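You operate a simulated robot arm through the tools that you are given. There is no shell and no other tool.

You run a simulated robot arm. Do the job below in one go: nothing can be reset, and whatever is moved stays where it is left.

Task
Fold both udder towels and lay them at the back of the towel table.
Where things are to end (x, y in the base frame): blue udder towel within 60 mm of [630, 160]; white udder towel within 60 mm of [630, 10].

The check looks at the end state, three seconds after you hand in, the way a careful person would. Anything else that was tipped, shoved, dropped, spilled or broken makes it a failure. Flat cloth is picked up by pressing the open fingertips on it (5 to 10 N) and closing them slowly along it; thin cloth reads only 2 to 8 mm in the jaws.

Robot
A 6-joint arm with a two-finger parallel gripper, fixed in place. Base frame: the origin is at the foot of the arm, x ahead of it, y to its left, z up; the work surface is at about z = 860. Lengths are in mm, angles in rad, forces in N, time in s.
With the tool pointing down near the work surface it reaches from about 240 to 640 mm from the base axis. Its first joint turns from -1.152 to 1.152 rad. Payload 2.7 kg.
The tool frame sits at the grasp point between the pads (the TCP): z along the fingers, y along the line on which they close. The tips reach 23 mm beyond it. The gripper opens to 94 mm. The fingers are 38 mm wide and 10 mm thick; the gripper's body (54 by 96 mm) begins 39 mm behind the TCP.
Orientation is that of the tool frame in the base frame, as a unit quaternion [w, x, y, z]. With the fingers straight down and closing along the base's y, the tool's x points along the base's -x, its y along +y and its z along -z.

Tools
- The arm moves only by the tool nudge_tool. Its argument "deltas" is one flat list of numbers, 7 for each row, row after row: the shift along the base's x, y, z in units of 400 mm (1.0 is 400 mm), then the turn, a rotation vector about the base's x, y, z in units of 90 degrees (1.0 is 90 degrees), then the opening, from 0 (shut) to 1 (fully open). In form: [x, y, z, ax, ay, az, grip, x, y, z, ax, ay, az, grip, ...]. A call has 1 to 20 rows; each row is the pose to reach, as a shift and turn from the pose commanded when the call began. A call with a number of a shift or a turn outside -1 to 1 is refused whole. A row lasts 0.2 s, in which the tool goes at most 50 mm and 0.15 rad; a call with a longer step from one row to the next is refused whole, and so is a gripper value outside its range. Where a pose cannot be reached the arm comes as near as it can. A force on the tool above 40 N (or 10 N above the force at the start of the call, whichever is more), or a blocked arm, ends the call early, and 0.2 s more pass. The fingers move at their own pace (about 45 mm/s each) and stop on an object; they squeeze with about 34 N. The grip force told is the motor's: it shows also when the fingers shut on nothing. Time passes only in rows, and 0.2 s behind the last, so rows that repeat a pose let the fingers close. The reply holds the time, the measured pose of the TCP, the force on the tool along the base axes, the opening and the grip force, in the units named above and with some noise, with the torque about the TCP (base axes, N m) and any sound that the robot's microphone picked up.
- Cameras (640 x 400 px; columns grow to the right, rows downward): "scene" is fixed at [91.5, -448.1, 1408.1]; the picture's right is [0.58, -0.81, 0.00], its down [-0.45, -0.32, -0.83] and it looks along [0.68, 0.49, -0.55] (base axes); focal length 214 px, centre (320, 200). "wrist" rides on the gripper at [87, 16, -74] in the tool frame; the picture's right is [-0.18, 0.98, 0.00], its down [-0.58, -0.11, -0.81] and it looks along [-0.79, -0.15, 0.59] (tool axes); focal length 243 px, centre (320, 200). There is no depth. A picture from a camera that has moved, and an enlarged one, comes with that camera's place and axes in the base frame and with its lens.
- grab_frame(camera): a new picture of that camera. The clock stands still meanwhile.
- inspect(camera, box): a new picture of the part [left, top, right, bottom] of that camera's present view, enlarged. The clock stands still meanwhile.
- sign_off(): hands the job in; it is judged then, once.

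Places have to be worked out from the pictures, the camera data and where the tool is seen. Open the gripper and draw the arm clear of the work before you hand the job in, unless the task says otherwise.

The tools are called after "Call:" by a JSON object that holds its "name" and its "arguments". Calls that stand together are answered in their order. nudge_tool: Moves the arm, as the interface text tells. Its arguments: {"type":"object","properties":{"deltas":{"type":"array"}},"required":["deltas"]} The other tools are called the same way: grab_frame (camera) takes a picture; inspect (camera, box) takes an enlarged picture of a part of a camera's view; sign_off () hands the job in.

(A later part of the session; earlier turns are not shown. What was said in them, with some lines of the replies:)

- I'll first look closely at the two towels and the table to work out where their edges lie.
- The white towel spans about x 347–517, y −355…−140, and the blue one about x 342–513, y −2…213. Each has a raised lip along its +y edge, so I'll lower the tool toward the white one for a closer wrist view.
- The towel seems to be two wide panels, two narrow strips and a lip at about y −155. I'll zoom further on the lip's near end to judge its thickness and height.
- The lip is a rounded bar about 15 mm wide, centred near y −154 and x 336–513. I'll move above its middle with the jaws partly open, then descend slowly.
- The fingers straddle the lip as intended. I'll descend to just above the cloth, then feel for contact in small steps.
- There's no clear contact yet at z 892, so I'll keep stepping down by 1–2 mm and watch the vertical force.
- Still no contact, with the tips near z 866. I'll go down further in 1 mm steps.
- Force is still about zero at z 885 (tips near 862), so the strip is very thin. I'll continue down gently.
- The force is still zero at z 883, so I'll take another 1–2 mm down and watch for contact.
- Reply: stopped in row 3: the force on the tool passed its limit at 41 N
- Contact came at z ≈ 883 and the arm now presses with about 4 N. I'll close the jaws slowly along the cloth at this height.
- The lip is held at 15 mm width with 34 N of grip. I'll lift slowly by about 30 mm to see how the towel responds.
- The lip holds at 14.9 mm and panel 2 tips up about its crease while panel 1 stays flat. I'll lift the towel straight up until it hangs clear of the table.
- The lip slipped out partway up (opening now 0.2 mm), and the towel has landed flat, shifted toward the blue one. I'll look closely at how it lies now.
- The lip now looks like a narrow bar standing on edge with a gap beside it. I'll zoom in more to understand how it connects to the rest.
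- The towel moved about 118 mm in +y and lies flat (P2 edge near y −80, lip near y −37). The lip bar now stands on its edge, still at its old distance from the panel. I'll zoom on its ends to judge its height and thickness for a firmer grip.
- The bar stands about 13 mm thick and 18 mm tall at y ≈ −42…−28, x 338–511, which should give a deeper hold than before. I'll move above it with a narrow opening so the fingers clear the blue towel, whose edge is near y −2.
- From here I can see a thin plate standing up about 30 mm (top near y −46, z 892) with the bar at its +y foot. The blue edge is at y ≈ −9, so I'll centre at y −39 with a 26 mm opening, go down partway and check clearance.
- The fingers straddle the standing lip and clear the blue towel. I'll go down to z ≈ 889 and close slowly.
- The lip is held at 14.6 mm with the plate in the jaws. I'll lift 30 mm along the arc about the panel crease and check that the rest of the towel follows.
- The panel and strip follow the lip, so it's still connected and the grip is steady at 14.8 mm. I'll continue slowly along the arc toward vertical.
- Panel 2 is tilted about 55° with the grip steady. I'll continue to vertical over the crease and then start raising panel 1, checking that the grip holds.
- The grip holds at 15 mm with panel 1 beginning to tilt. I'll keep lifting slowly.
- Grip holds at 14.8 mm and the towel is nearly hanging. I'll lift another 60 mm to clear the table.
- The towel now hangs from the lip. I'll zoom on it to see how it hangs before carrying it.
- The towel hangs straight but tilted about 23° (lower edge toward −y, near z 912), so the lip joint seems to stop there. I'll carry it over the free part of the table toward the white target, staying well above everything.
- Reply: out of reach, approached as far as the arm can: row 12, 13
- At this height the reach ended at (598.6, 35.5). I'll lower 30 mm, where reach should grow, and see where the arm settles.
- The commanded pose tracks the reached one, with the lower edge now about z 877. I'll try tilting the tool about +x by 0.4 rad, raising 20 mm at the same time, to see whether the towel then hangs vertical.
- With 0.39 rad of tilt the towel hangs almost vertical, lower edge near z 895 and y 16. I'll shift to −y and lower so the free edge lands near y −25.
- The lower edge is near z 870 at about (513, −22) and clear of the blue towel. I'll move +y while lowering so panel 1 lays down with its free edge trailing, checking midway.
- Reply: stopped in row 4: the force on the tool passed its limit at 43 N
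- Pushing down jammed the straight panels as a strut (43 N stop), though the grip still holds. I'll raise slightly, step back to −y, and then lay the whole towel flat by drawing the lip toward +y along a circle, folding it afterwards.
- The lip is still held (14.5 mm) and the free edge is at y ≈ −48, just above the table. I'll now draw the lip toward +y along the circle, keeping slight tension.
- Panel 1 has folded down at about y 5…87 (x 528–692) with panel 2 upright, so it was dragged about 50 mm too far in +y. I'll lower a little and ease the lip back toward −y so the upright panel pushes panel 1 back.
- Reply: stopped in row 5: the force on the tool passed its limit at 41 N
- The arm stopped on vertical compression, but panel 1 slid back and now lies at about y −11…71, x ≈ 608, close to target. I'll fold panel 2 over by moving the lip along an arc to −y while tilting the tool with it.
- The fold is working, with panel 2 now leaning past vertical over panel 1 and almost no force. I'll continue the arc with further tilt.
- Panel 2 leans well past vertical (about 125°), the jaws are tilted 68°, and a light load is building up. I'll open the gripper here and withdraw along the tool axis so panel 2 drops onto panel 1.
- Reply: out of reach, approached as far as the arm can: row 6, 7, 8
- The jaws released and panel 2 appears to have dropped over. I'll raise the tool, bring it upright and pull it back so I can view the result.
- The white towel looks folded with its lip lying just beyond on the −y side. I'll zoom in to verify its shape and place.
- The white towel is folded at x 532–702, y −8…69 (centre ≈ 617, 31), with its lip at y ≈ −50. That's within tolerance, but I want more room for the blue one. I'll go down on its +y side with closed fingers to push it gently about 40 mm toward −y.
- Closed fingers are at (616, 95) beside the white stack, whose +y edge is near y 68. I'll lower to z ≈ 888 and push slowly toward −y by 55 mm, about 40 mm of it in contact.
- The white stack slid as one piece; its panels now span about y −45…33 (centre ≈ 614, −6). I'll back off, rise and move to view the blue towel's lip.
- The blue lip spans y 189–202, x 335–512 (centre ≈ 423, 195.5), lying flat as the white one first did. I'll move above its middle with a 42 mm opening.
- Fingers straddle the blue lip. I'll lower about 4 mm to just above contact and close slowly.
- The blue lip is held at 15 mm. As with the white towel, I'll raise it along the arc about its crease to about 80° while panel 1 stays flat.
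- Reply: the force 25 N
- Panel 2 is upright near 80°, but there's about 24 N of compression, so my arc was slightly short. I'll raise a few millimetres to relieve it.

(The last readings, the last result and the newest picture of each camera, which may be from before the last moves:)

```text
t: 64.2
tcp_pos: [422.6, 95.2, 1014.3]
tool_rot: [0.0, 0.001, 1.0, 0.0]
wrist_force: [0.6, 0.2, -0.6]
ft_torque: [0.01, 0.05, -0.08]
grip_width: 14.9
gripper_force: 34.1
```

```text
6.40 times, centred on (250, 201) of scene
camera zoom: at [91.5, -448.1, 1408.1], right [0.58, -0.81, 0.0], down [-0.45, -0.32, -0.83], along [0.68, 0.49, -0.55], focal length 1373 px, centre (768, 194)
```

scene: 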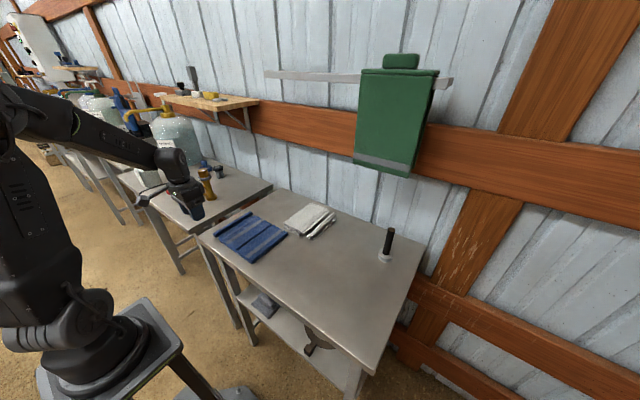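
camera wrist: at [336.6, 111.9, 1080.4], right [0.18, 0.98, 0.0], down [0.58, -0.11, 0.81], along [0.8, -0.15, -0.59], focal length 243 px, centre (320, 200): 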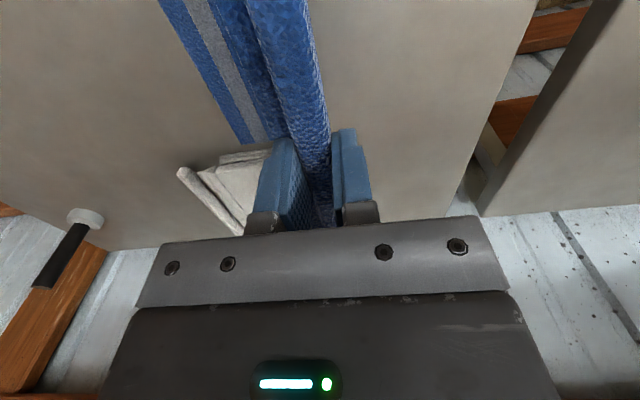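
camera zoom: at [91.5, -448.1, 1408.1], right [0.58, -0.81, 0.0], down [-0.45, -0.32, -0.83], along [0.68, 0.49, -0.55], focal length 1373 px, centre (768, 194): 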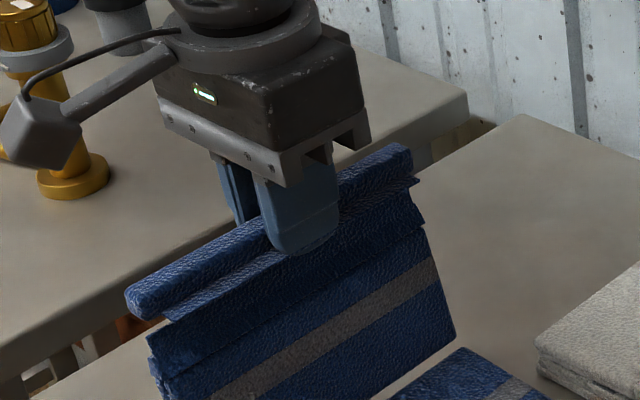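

The load is relieved and the grip is steady at 14.9 mm. I'll lift slowly straight up here, still in the clear, to see whether this flat-lip grip carries panel 1 as well.

Call:
{"name": "nudge_tool", "arguments": {"deltas": [0, 0, 0.01, 0, 0, 0, 0, 0, 0, 0.02, 0, 0, 0, 0, 0, 0, 0.03, 0, 0, 0, 0, 0, 0, 0.04, 0, 0, 0, 0, 0, 0, 0.05, 0, 0, 0, 0, 0, 0, 0.06, 0, 0, 0, 0, 0, 0, 0.07, 0, 0, 0, 0]}}

Call:
{"name": "inspect", "arguments": {"camera": "scene", "box": [180, 150, 340, 260]}}

```text
t: 65.8
tcp_pos: [423.6, 94.7, 1042.3]
tool_rot: [0.002, 0.0, 1.0, 0.0]
wrist_force: [-0.4, -0.9, -0.5]
ft_torque: [0.02, -0.04, -0.04]
grip_width: 15.3
gripper_force: 34.0
```

```text
3.64 times, centred on (260, 205) of scene
camera zoom: at [91.5, -448.1, 1408.1], right [0.58, -0.81, 0.0], down [-0.45, -0.32, -0.83], along [0.68, 0.49, -0.55], focal length 780 px, centre (538, 182)
```

zoom: 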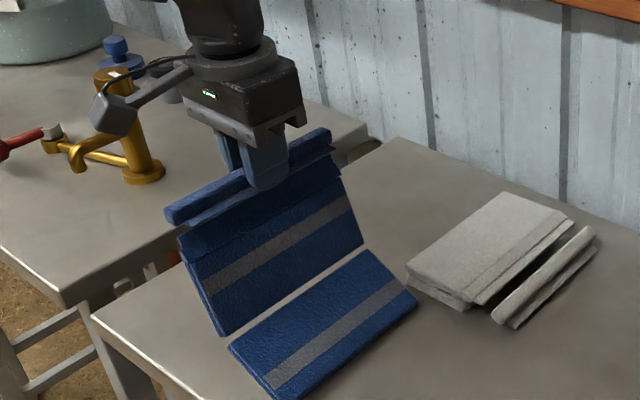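

Still holding (15.3 mm) as panel 1 starts to tilt. I'll continue slowly upward.

Call:
{"name": "nudge_tool", "arguments": {"deltas": [0, 0, 0.01, 0, 0, 0, 0, 0, 0, 0.02, 0, 0, 0, 0, 0, 0, 0.03, 0, 0, 0, 0, 0, 0, 0.04, 0, 0, 0, 0, 0, 0, 0.05, 0, 0, 0, 0, 0, 0, 0.06, 0, 0, 0, 0]}}

Call:
{"name": "inspect", "arguments": {"camera": "scene", "box": [180, 150, 340, 260]}}

Call:
{"name": "grab_frame", "arguments": {"camera": "wrist"}}

```text
t: 67.2
tcp_pos: [423.7, 95.9, 1066.0]
tool_rot: [0.001, -0.001, 1.0, -0.001]
wrist_force: [-0.3, 0.0, -0.9]
ft_torque: [0.0, -0.02, -0.03]
grip_width: 15.1
gripper_force: 34.0
```

```text
3.64 times, centred on (260, 205) of scene
camera zoom: at [91.5, -448.1, 1408.1], right [0.58, -0.81, 0.0], down [-0.45, -0.32, -0.83], along [0.68, 0.49, -0.55], focal length 780 px, centre (538, 182)
```

zoom: 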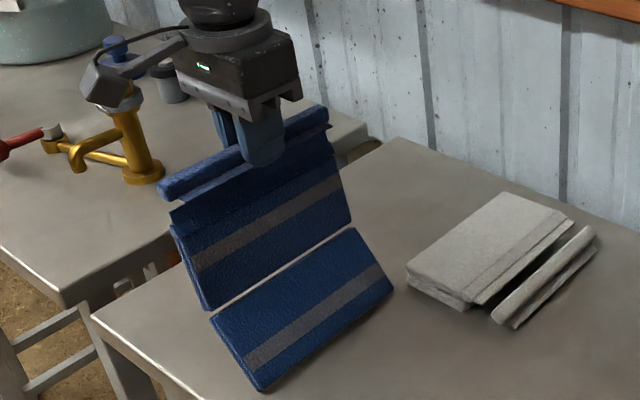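

```text
taken
camera wrist: at [336.4, 111.8, 1139.4], right [0.18, 0.98, 0.0], down [0.58, -0.11, 0.81], along [0.79, -0.15, -0.59], focal length 243 px, centre (320, 200)
```

wrist: 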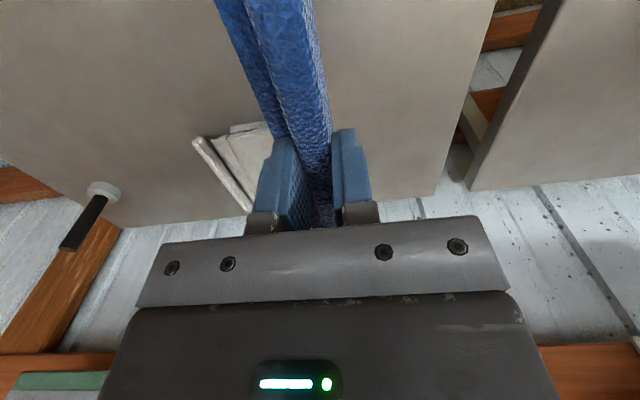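

The grip still holds at 15.1 mm with panel 1 mostly raised. I'll go on to a full hang and dwell there to test whether the hold is stable.

Call:
{"name": "nudge_tool", "arguments": {"deltas": [0, 0, 0.015, 0, 0, 0, 0, 0, 0, 0.03, 0, 0, 0, 0, 0, 0, 0.045, 0, 0, 0, 0, 0, 0, 0.06, 0, 0, 0, 0, 0, 0, 0.075, 0, 0, 0, 0, 0, 0, 0.09, 0, 0, 0, 0, 0, 0, 0.1, 0, 0, 0, 0, 0, 0, 0.1, 0, 0, 0, 0, 0, 0, 0.1, 0, 0, 0, 0, 0, 0, 0.1, 0, 0, 0, 0]}}

Call:
{"name": "inspect", "arguments": {"camera": "scene", "box": [180, 140, 340, 260]}}

```text
t: 69.5
tcp_pos: [423.3, 94.9, 1107.5]
tool_rot: [0.001, 0.0, 1.0, 0.0]
wrist_force: [0.7, 0.4, -1.1]
ft_torque: [0.03, -0.02, 0.04]
grip_width: 15.4
gripper_force: 34.1
```

```text
3.33 times, centred on (260, 200) of scene
camera zoom: at [91.5, -448.1, 1408.1], right [0.58, -0.81, 0.0], down [-0.45, -0.32, -0.83], along [0.68, 0.49, -0.55], focal length 715 px, centre (520, 200)
```

zoom: 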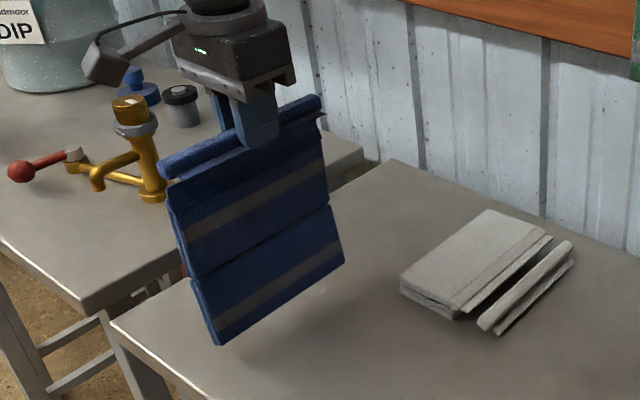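

The blue towel now hangs straight and vertical. I'll dwell two more seconds and compare close-ups of the lip in the jaws to check for creeping.

Call:
{"name": "inspect", "arguments": {"camera": "scene", "box": [215, 158, 265, 189]}}

Call:
{"name": "nudge_tool", "arguments": {"deltas": [0, 0, 0, 0, 0, 0, 0, 0, 0, 0, 0, 0, 0, 0, 0, 0, 0, 0, 0, 0, 0, 0, 0, 0, 0, 0, 0, 0, 0, 0, 0, 0, 0, 0, 0, 0, 0, 0, 0, 0, 0, 0, 0, 0, 0, 0, 0, 0, 0, 0, 0, 0, 0, 0, 0, 0, 0, 0, 0, 0, 0, 0, 0, 0, 0, 0, 0, 0, 0, 0]}}

Call:
{"name": "inspect", "arguments": {"camera": "scene", "box": [215, 158, 265, 189]}}

```text
12.80 times, centred on (240, 174) of scene
camera zoom: at [91.5, -448.1, 1408.1], right [0.58, -0.81, 0.0], down [-0.45, -0.32, -0.83], along [0.68, 0.49, -0.55], focal length 2745 px, centre (1344, 539)
```

zoom: 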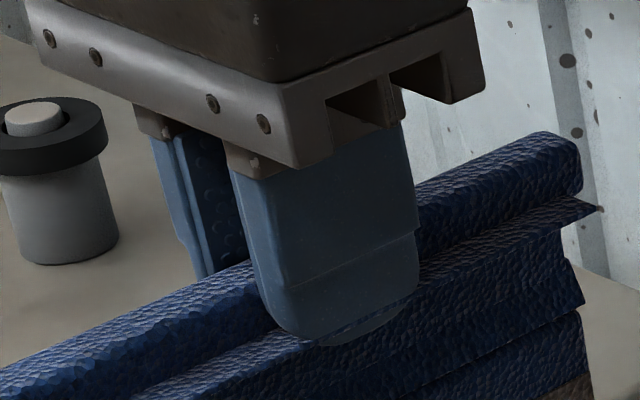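

```text
t: 71.7
tcp_pos: [424.0, 96.7, 1104.9]
tool_rot: [0.002, -0.001, 1.0, 0.0]
wrist_force: [0.3, -0.3, -1.4]
ft_torque: [0.02, -0.01, 0.01]
grip_width: 15.0
gripper_force: 33.9
```

```text
12.80 times, centred on (240, 174) of scene
camera zoom: at [91.5, -448.1, 1408.1], right [0.58, -0.81, 0.0], down [-0.45, -0.32, -0.83], along [0.68, 0.49, -0.55], focal length 2745 px, centre (1344, 539)
```

zoom: 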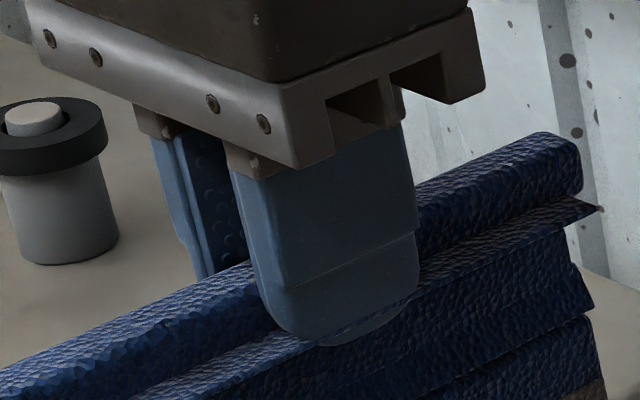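

The lip hasn't crept at all and the hold is stable. I'll carry the towel slowly to about (592, 70), staying +y of the white stack, which ends at y ≈ 33.

Call:
{"name": "nudge_tool", "arguments": {"deltas": [0.0168, -0.0026, 0.003, 0, 0, 0, 0, 0.0504, -0.0078, 0.006, 0, 0, 0, 0, 0.0882, -0.0137, 0.009, 0, 0, 0, 0, 0.1302, -0.02, 0.01, 0, 0, 0, 0, 0.1722, -0.0267, 0.01, 0, 0, 0, 0, 0.2142, -0.0332, 0.01, 0, 0, 0, 0, 0.2562, -0.0397, 0.01, 0, 0, 0, 0, 0.2982, -0.0462, 0.01, 0, 0, 0, 0, 0.3402, -0.0527, 0.01, 0, 0, 0, 0, 0.378, -0.0585, 0.01, 0, 0, 0, 0, 0.4074, -0.063, 0.01, 0, 0, 0, 0, 0.42, -0.065, 0.01, 0, 0, 0, 0]}}

Call:
{"name": "inspect", "arguments": {"camera": "scene", "box": [200, 120, 360, 240]}}

Call:
{"name": "grab_frame", "arguments": {"camera": "wrist"}}

```text
t: 74.2
tcp_pos: [593.1, 69.2, 1111.4]
tool_rot: [0.002, 0.0, 1.0, 0.0]
wrist_force: [0.4, -0.1, -2.4]
ft_torque: [0.02, 0.04, -0.04]
grip_width: 14.9
gripper_force: 33.9
```

```text
3.33 times, centred on (280, 180) of scene
camera zoom: at [91.6, -448.1, 1408.1], right [0.58, -0.81, 0.0], down [-0.45, -0.32, -0.83], along [0.68, 0.49, -0.55], focal length 715 px, centre (453, 267)
```

zoom: 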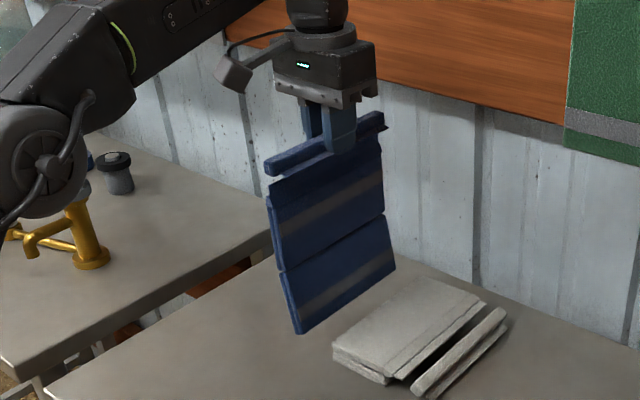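

```text
taken
camera wrist: at [504.6, 86.2, 1183.9], right [0.18, 0.98, 0.0], down [0.58, -0.11, 0.81], along [0.79, -0.15, -0.59], focal length 243 px, centre (320, 200)
```

wrist: 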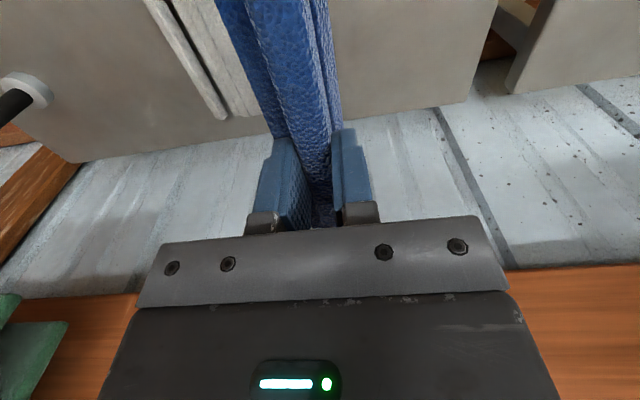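

The towel hangs vertical at y ≈ 65, lower edge near z 897 and clear of the white one. I'll lower until the edge touches and draw the lip toward +y along the circle as before.

Call:
{"name": "nudge_tool", "arguments": {"deltas": [0, 0, -0.025, 0, 0, 0, 0, 0, 0, -0.05, 0, 0, 0, 0, -0.0025, 0.0075, -0.0675, 0, 0, 0, 0, -0.0025, 0.045, -0.0725, 0, 0, 0, 0, -0.005, 0.09, -0.0825, 0, 0, 0, 0, -0.005, 0.135, -0.096, 0, 0, 0, 0, -0.0075, 0.1775, -0.114, 0, 0, 0, 0, -0.0075, 0.22, -0.135, 0, 0, 0, 0]}}

Call:
{"name": "inspect", "arguments": {"camera": "scene", "box": [200, 120, 360, 240]}}

```text
t: 76.0
tcp_pos: [589.8, 157.4, 1056.4]
tool_rot: [0.002, 0.0, 1.0, -0.001]
wrist_force: [0.0, 0.4, -1.5]
ft_torque: [0.03, 0.0, -0.01]
grip_width: 15.1
gripper_force: 34.1
```

```text
3.33 times, centred on (280, 180) of scene
camera zoom: at [91.5, -448.1, 1408.1], right [0.58, -0.81, 0.0], down [-0.45, -0.32, -0.83], along [0.68, 0.49, -0.55], focal length 715 px, centre (453, 267)
```

zoom: 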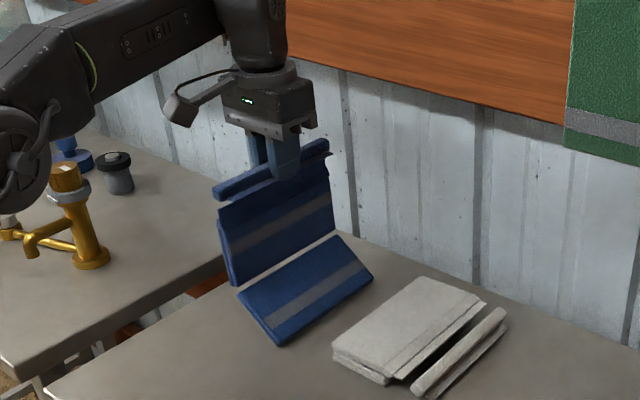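

Panel 1 is already leaning down with its free edge at about y 102, and panel 2 is upright. I'll lower the lip with a little +y motion so panel 1 settles flat.

Call:
{"name": "nudge_tool", "arguments": {"deltas": [0, 0.015, -0.025, 0, 0, 0, 0, 0, 0.027, -0.05, 0, 0, 0, 0, 0, 0.036, -0.075, 0, 0, 0, 0, 0, 0.042, -0.095, 0, 0, 0, 0]}}

Call:
{"name": "inspect", "arguments": {"camera": "scene", "box": [200, 120, 360, 240]}}

Call:
{"name": "grab_frame", "arguments": {"camera": "wrist"}}

```text
t: 77.0
tcp_pos: [587.8, 175.4, 1018.4]
tool_rot: [0.001, 0.0, 1.0, 0.001]
wrist_force: [0.0, 0.0, -1.3]
ft_torque: [-0.02, -0.08, 0.0]
grip_width: 14.7
gripper_force: 33.8
```

```text
3.33 times, centred on (280, 180) of scene
camera zoom: at [91.5, -448.1, 1408.1], right [0.58, -0.81, 0.0], down [-0.45, -0.32, -0.83], along [0.68, 0.49, -0.55], focal length 715 px, centre (453, 267)
```

zoom: 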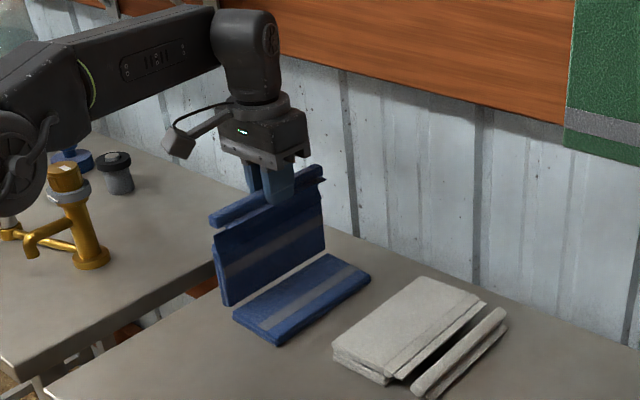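

```text
taken
camera wrist: at [500.5, 191.5, 1090.6], right [0.18, 0.98, 0.0], down [0.58, -0.11, 0.81], along [0.79, -0.15, -0.59], focal length 243 px, centre (320, 200)
```

wrist: 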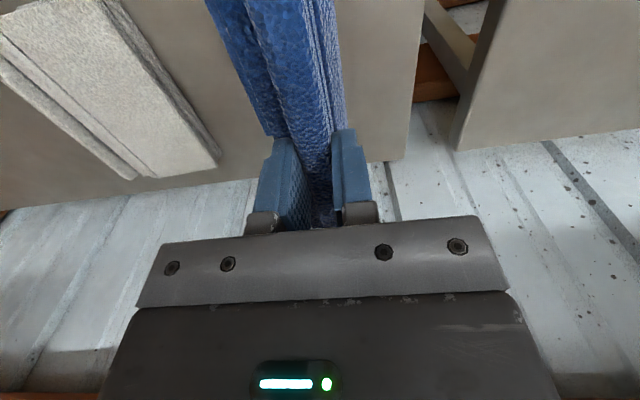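

Panel 1 lies nearly flat at x 503–675, y 104–186, with panel 2 upright. I'll fold panel 2 over toward −y along the arc, easing x forward about 12 mm on the way.

Call:
{"name": "nudge_tool", "arguments": {"deltas": [0, -0.0285, -0.016, 0, 0, 0, 0, 0.005, -0.055, -0.022, 0, 0, 0, 0, 0.01, -0.081, -0.03, 0, 0, 0, 0, 0.015, -0.107, -0.0405, 0, 0, 0, 0, 0.02, -0.131, -0.0535, 0, 0, 0, 0]}}

Call:
{"name": "inspect", "arguments": {"camera": "scene", "box": [200, 120, 360, 240]}}

Call:
{"name": "grab_frame", "arguments": {"camera": "wrist"}}

```text
t: 78.2
tcp_pos: [596.4, 121.5, 997.1]
tool_rot: [0.003, 0.0, 1.0, 0.0]
wrist_force: [-1.7, -2.6, 3.2]
ft_torque: [-0.01, -0.22, -0.08]
grip_width: 15.3
gripper_force: 34.2
```

```text
3.33 times, centred on (280, 180) of scene
camera zoom: at [91.4, -448.2, 1408.1], right [0.58, -0.81, 0.0], down [-0.45, -0.32, -0.83], along [0.68, 0.49, -0.55], focal length 715 px, centre (453, 267)
```

zoom: 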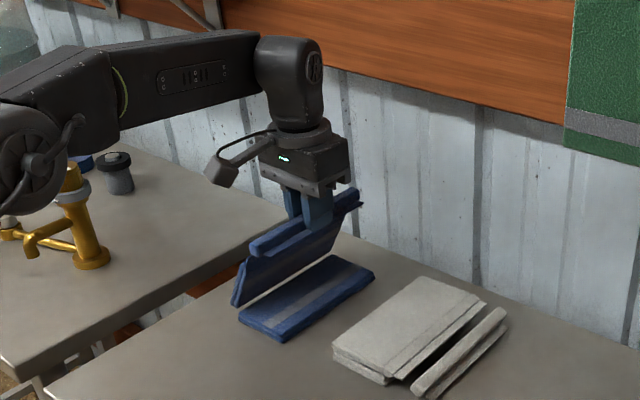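

```text
taken
camera wrist: at [508.2, 138.0, 1069.5], right [0.18, 0.98, 0.0], down [0.58, -0.11, 0.81], along [0.79, -0.15, -0.59], focal length 243 px, centre (320, 200)
```

wrist: 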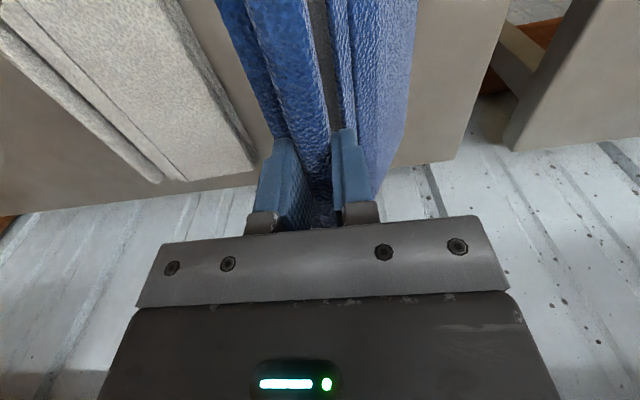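

Panel 2 leans to about 120° over panel 1, which moved forward with it (near edge x ≈ 512). I'll continue the fold to about 148°, easing another 14 mm in +x.

Call:
{"name": "nudge_tool", "arguments": {"deltas": [0.00875, -0.0225, -0.0125, 0, 0, 0, 0, 0.0175, -0.0445, -0.0275, 0, 0, 0, 0, 0.02625, -0.0645, -0.046, 0, 0, 0, 0, 0.035, -0.084, -0.067, 0, 0, 0, 0, 0.035, -0.0975, -0.085, 0, 0, 0, 0, 0.035, -0.11, -0.1025, 0, 0, 0, 0]}}

Call:
{"name": "inspect", "arguments": {"camera": "scene", "box": [200, 120, 360, 240]}}

Call:
{"name": "grab_frame", "arguments": {"camera": "wrist"}}

```text
t: 79.7
tcp_pos: [610.6, 78.1, 955.6]
tool_rot: [0.001, 0.0, 1.0, 0.0]
wrist_force: [1.0, -0.5, -0.4]
ft_torque: [0.0, -0.19, -0.03]
grip_width: 15.0
gripper_force: 34.4
```

```text
3.33 times, centred on (280, 180) of scene
camera zoom: at [91.5, -448.1, 1408.1], right [0.58, -0.81, 0.0], down [-0.45, -0.32, -0.83], along [0.68, 0.49, -0.55], focal length 715 px, centre (453, 267)
```

zoom: 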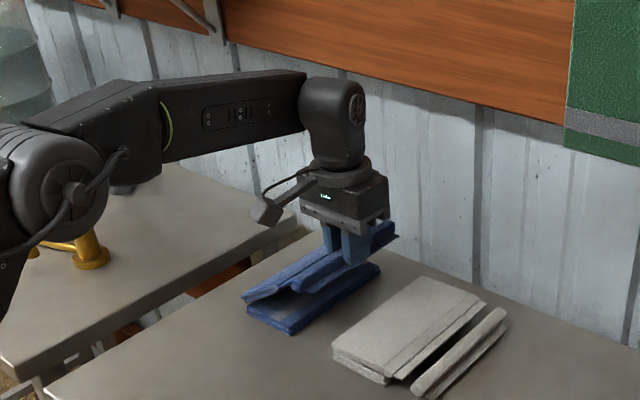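

```text
taken
camera wrist: at [523.3, 95.0, 1029.3], right [0.18, 0.98, 0.0], down [0.58, -0.11, 0.81], along [0.79, -0.15, -0.59], focal length 243 px, centre (320, 200)
```

wrist: 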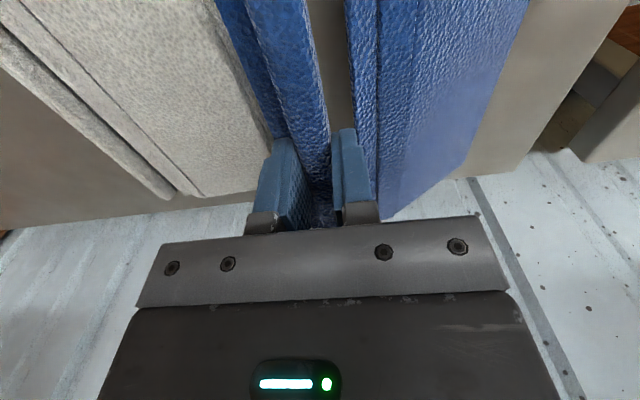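

Panel 1 is at about x 525–697, y 106–188 (centre ≈ 611, 147) and panel 2 is folded to about 148°. I'll lower the lip further before releasing.

Call:
{"name": "nudge_tool", "arguments": {"deltas": [0, -0.006, -0.02, 0, 0, 0, 0, 0, -0.01, -0.04, 0, 0, 0, 0, 0, -0.012, -0.06, 0, 0, 0, 0, 0, -0.013, -0.08, 0, 0, 0, 0]}}

Call:
{"name": "inspect", "arguments": {"camera": "scene", "box": [220, 150, 340, 240]}}

Call:
{"name": "grab_frame", "arguments": {"camera": "wrist"}}

```text
t: 80.7
tcp_pos: [612.2, 72.0, 922.8]
tool_rot: [0.003, 0.001, 1.0, -0.001]
wrist_force: [0.8, -4.4, 7.2]
ft_torque: [0.67, -0.06, -0.07]
grip_width: 17.3
gripper_force: 34.4
```

```text
4.44 times, centred on (280, 195) of scene
camera zoom: at [91.4, -448.2, 1408.1], right [0.58, -0.81, 0.0], down [-0.45, -0.32, -0.83], along [0.68, 0.49, -0.55], focal length 953 px, centre (498, 222)
```

zoom: 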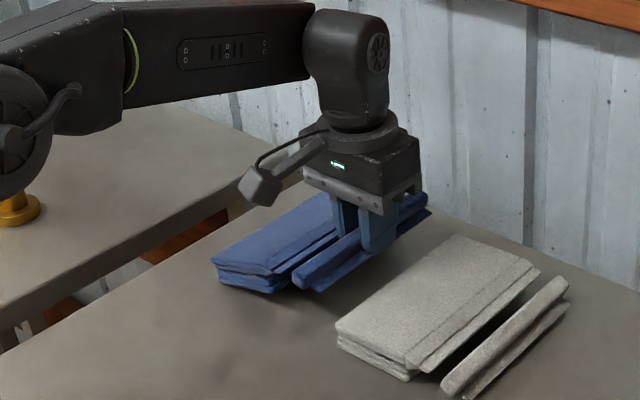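

```text
taken
camera wrist: at [523.8, 88.1, 997.0], right [0.19, 0.98, 0.0], down [0.58, -0.11, 0.81], along [0.8, -0.15, -0.59], focal length 243 px, centre (320, 200)
```

wrist: 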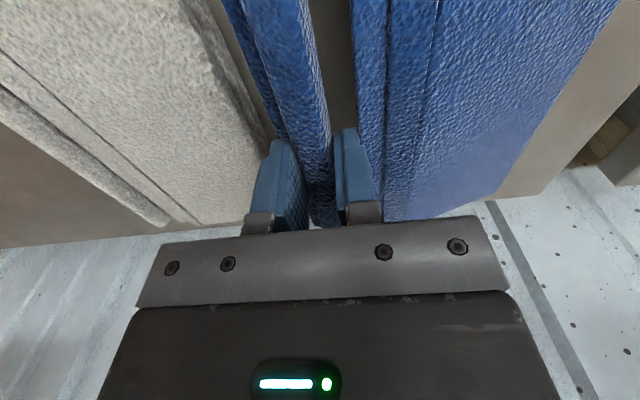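

Panel 2 is nearly down on panel 1 and the lip joint is at its stop (0.67 N·m). I'll open moderately now and rise straight up.

Call:
{"name": "nudge_tool", "arguments": {"deltas": [0, 0, 0, 0, 0, 0, 0.25, 0, 0, 0, 0, 0, 0, 0.32, 0, 0, 0.01, 0, 0, 0, 0.32, 0, 0, 0.035, 0, 0, 0, 0.32, 0, 0, 0.075, 0, 0, 0, 0.32, 0, 0, 0.13, 0, 0, 0, 0.32, 0, 0, 0.2, 0, 0, 0, 0.32, 0, 0, 0.27, 0, 0, 0, 0.32]}}

Call:
{"name": "inspect", "arguments": {"camera": "scene", "box": [220, 150, 340, 240]}}

Call:
{"name": "grab_frame", "arguments": {"camera": "wrist"}}

```text
t: 82.5
tcp_pos: [611.2, 71.7, 1030.5]
tool_rot: [0.001, 0.0, 1.0, 0.0]
wrist_force: [0.1, 0.4, 0.4]
ft_torque: [-0.01, -0.01, 0.0]
grip_width: 30.3
gripper_force: 0.0
```

```text
4.44 times, centred on (280, 195) of scene
camera zoom: at [91.5, -448.1, 1408.1], right [0.58, -0.81, 0.0], down [-0.45, -0.32, -0.83], along [0.68, 0.49, -0.55], focal length 953 px, centre (498, 222)
```

zoom: 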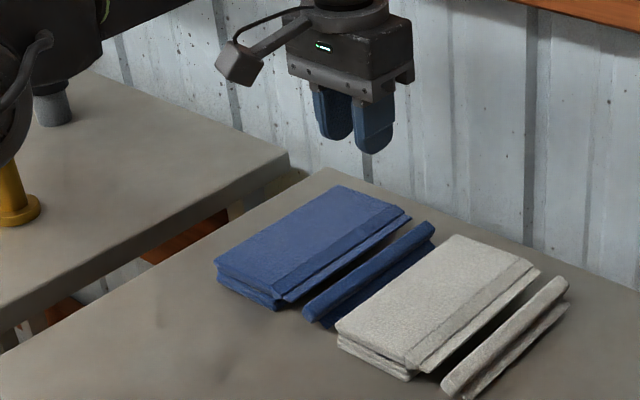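

```text
taken
camera wrist: at [522.9, 88.9, 1103.7], right [0.18, 0.98, 0.0], down [0.58, -0.11, 0.81], along [0.79, -0.15, -0.59], focal length 243 px, centre (320, 200)
```

wrist: 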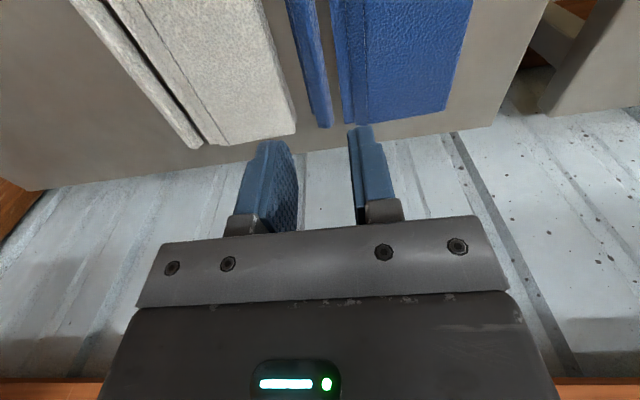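

Both towels look folded: blue panels at about x 530–697, y 113–198 and white at x 525–701, y −43…34. I'll zoom to check the details and the gap between them.

Call:
{"name": "inspect", "arguments": {"camera": "scene", "box": [264, 190, 344, 240]}}

Call:
{"name": "inspect", "arguments": {"camera": "wrist", "box": [60, 0, 480, 160]}}

```text
8.00 times, centred on (304, 215) of scene
camera zoom: at [91.5, -448.1, 1408.1], right [0.58, -0.81, 0.0], down [-0.45, -0.32, -0.83], along [0.68, 0.49, -0.55], focal length 1716 px, centre (448, 80)
```

zoom: 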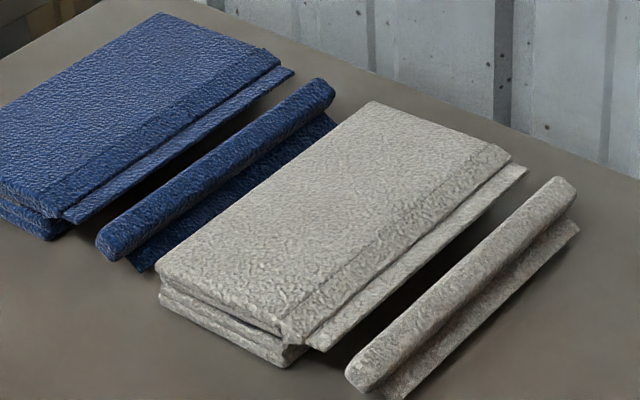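

```text
1.52 times, centred on (270, 80) of wrist
camera zoom: at [522.9, 88.9, 1103.7], right [0.18, 0.98, 0.0], down [0.58, -0.11, 0.81], along [0.79, -0.15, -0.59], focal length 370 px, centre (396, 383)
```

zoom: 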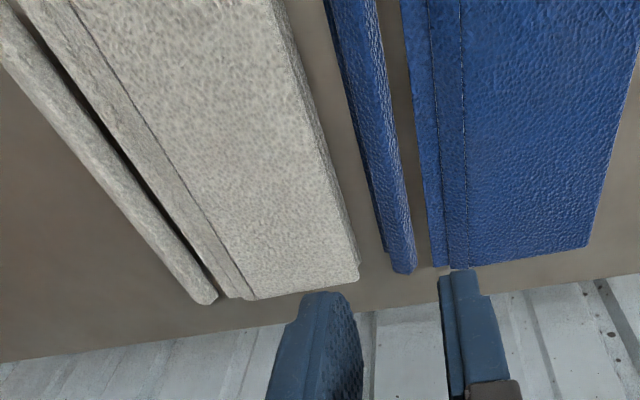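

Both towels lie flat and folded, with about a 25 mm gap between the blue lip and the white stack. I'll open the gripper and draw the arm up and back, clear of the work.

Call:
{"name": "nudge_tool", "arguments": {"deltas": [-0.04, 0, 0.06, 0, 0, 0, 0.6, -0.1, -0.02, 0.11, 0, 0, 0, 1, -0.17, -0.05, 0.16, 0, 0, 0, 1, -0.24, -0.09, 0.21, 0, 0, 0, 1, -0.31, -0.13, 0.26, 0, 0, 0, 1, -0.38, -0.17, 0.31, 0, 0, 0, 1, -0.45, -0.21, 0.36, 0, 0, 0, 1, -0.52, -0.25, 0.41, 0, 0, 0, 1, -0.59, -0.29, 0.46, 0, 0, 0, 1, -0.66, -0.33, 0.51, 0, 0, 0, 1]}}

Call:
{"name": "grab_frame", "arguments": {"camera": "scene"}}

Call:
{"name": "grab_frame", "arguments": {"camera": "wrist"}}

Call:
{"name": "inspect", "arguments": {"camera": "scene", "box": [190, 170, 430, 320]}}

```text
t: 84.7
tcp_pos: [346.8, -60.8, 1233.3]
tool_rot: [0.0, 0.0, 1.0, -0.001]
wrist_force: [0.4, -0.2, 0.0]
ft_torque: [0.0, -0.03, 0.03]
grip_width: 93.8
gripper_force: 0.0
```

```text
taken
```

scene: 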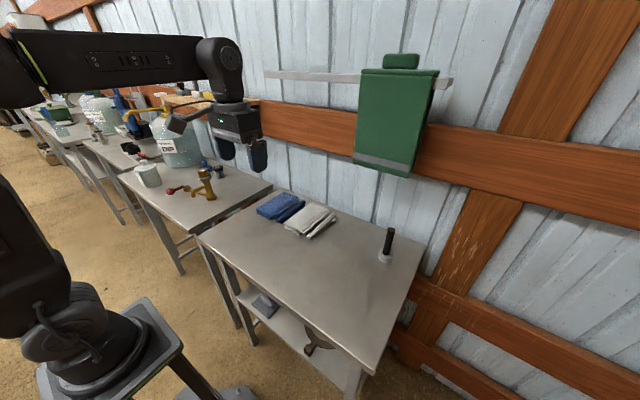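

```text
taken
camera wrist: at [259.3, -43.9, 1306.5], right [0.18, 0.98, 0.0], down [0.58, -0.11, 0.81], along [0.79, -0.15, -0.59], focal length 243 px, centre (320, 200)
```

wrist: 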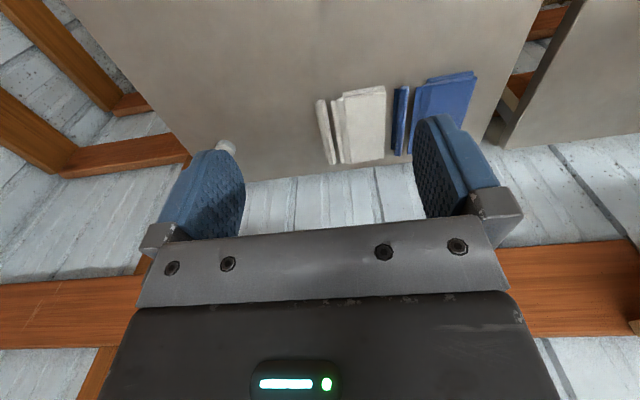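

```text
2.67 times, centred on (310, 245) of scene
camera zoom: at [91.5, -448.1, 1408.1], right [0.58, -0.81, 0.0], down [-0.45, -0.32, -0.83], along [0.68, 0.49, -0.55], focal length 572 px, centre (347, 80)
```

zoom: 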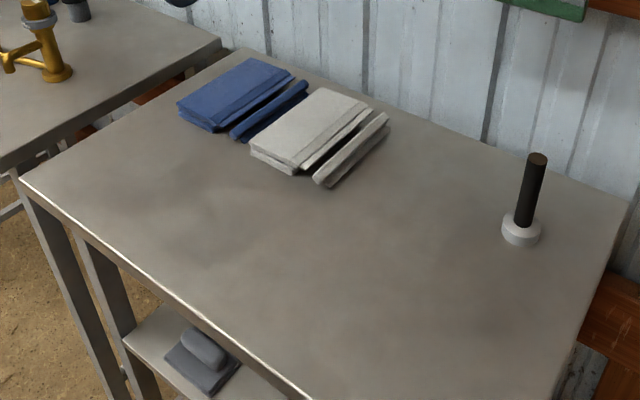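

Both towels lie folded at the back of the table: white centred near (613, −5) and blue near (612, 154). The post and everything else look untouched, the gripper is open and the arm is clear. I'm handing the job in.

Call:
{"name": "sign_off", "arguments": {}}

```text
The job is handed in.
```

Both udder towels are folded and lying at the back of the towel table, and I've handed the job in. The check's result hasn't come back. Positions are estimated from the camera views.

| Towel | Folded panels centred near | Target | Distance off (limit 60 mm) |
|---|---|---|---|
| White | (613, −5) | (630, 10) | about 23 mm |
| Blue | (612, 154) | (630, 160) | about 19 mm |

- **Fold:** each towel is folded once, with its thin edge strip and hem lying just beyond the folded panels on the −y side. Counting the hem, the white towel's whole footprint is centred about 44 mm from its target and the blue one's about 34 mm.
- **Slip:** the white towel slipped out of the gripper once while I was lifting it and landed flat. It didn't touch the blue towel, and I picked it up again from there.
- **Gap and surroundings:** I pushed the folded white towel about 40 mm toward −y to make room, and there is now roughly a 25 mm gap between the two. Nothing else on the table appears to have been moved.

The gripper is open and the arm is drawn back clear of the work.
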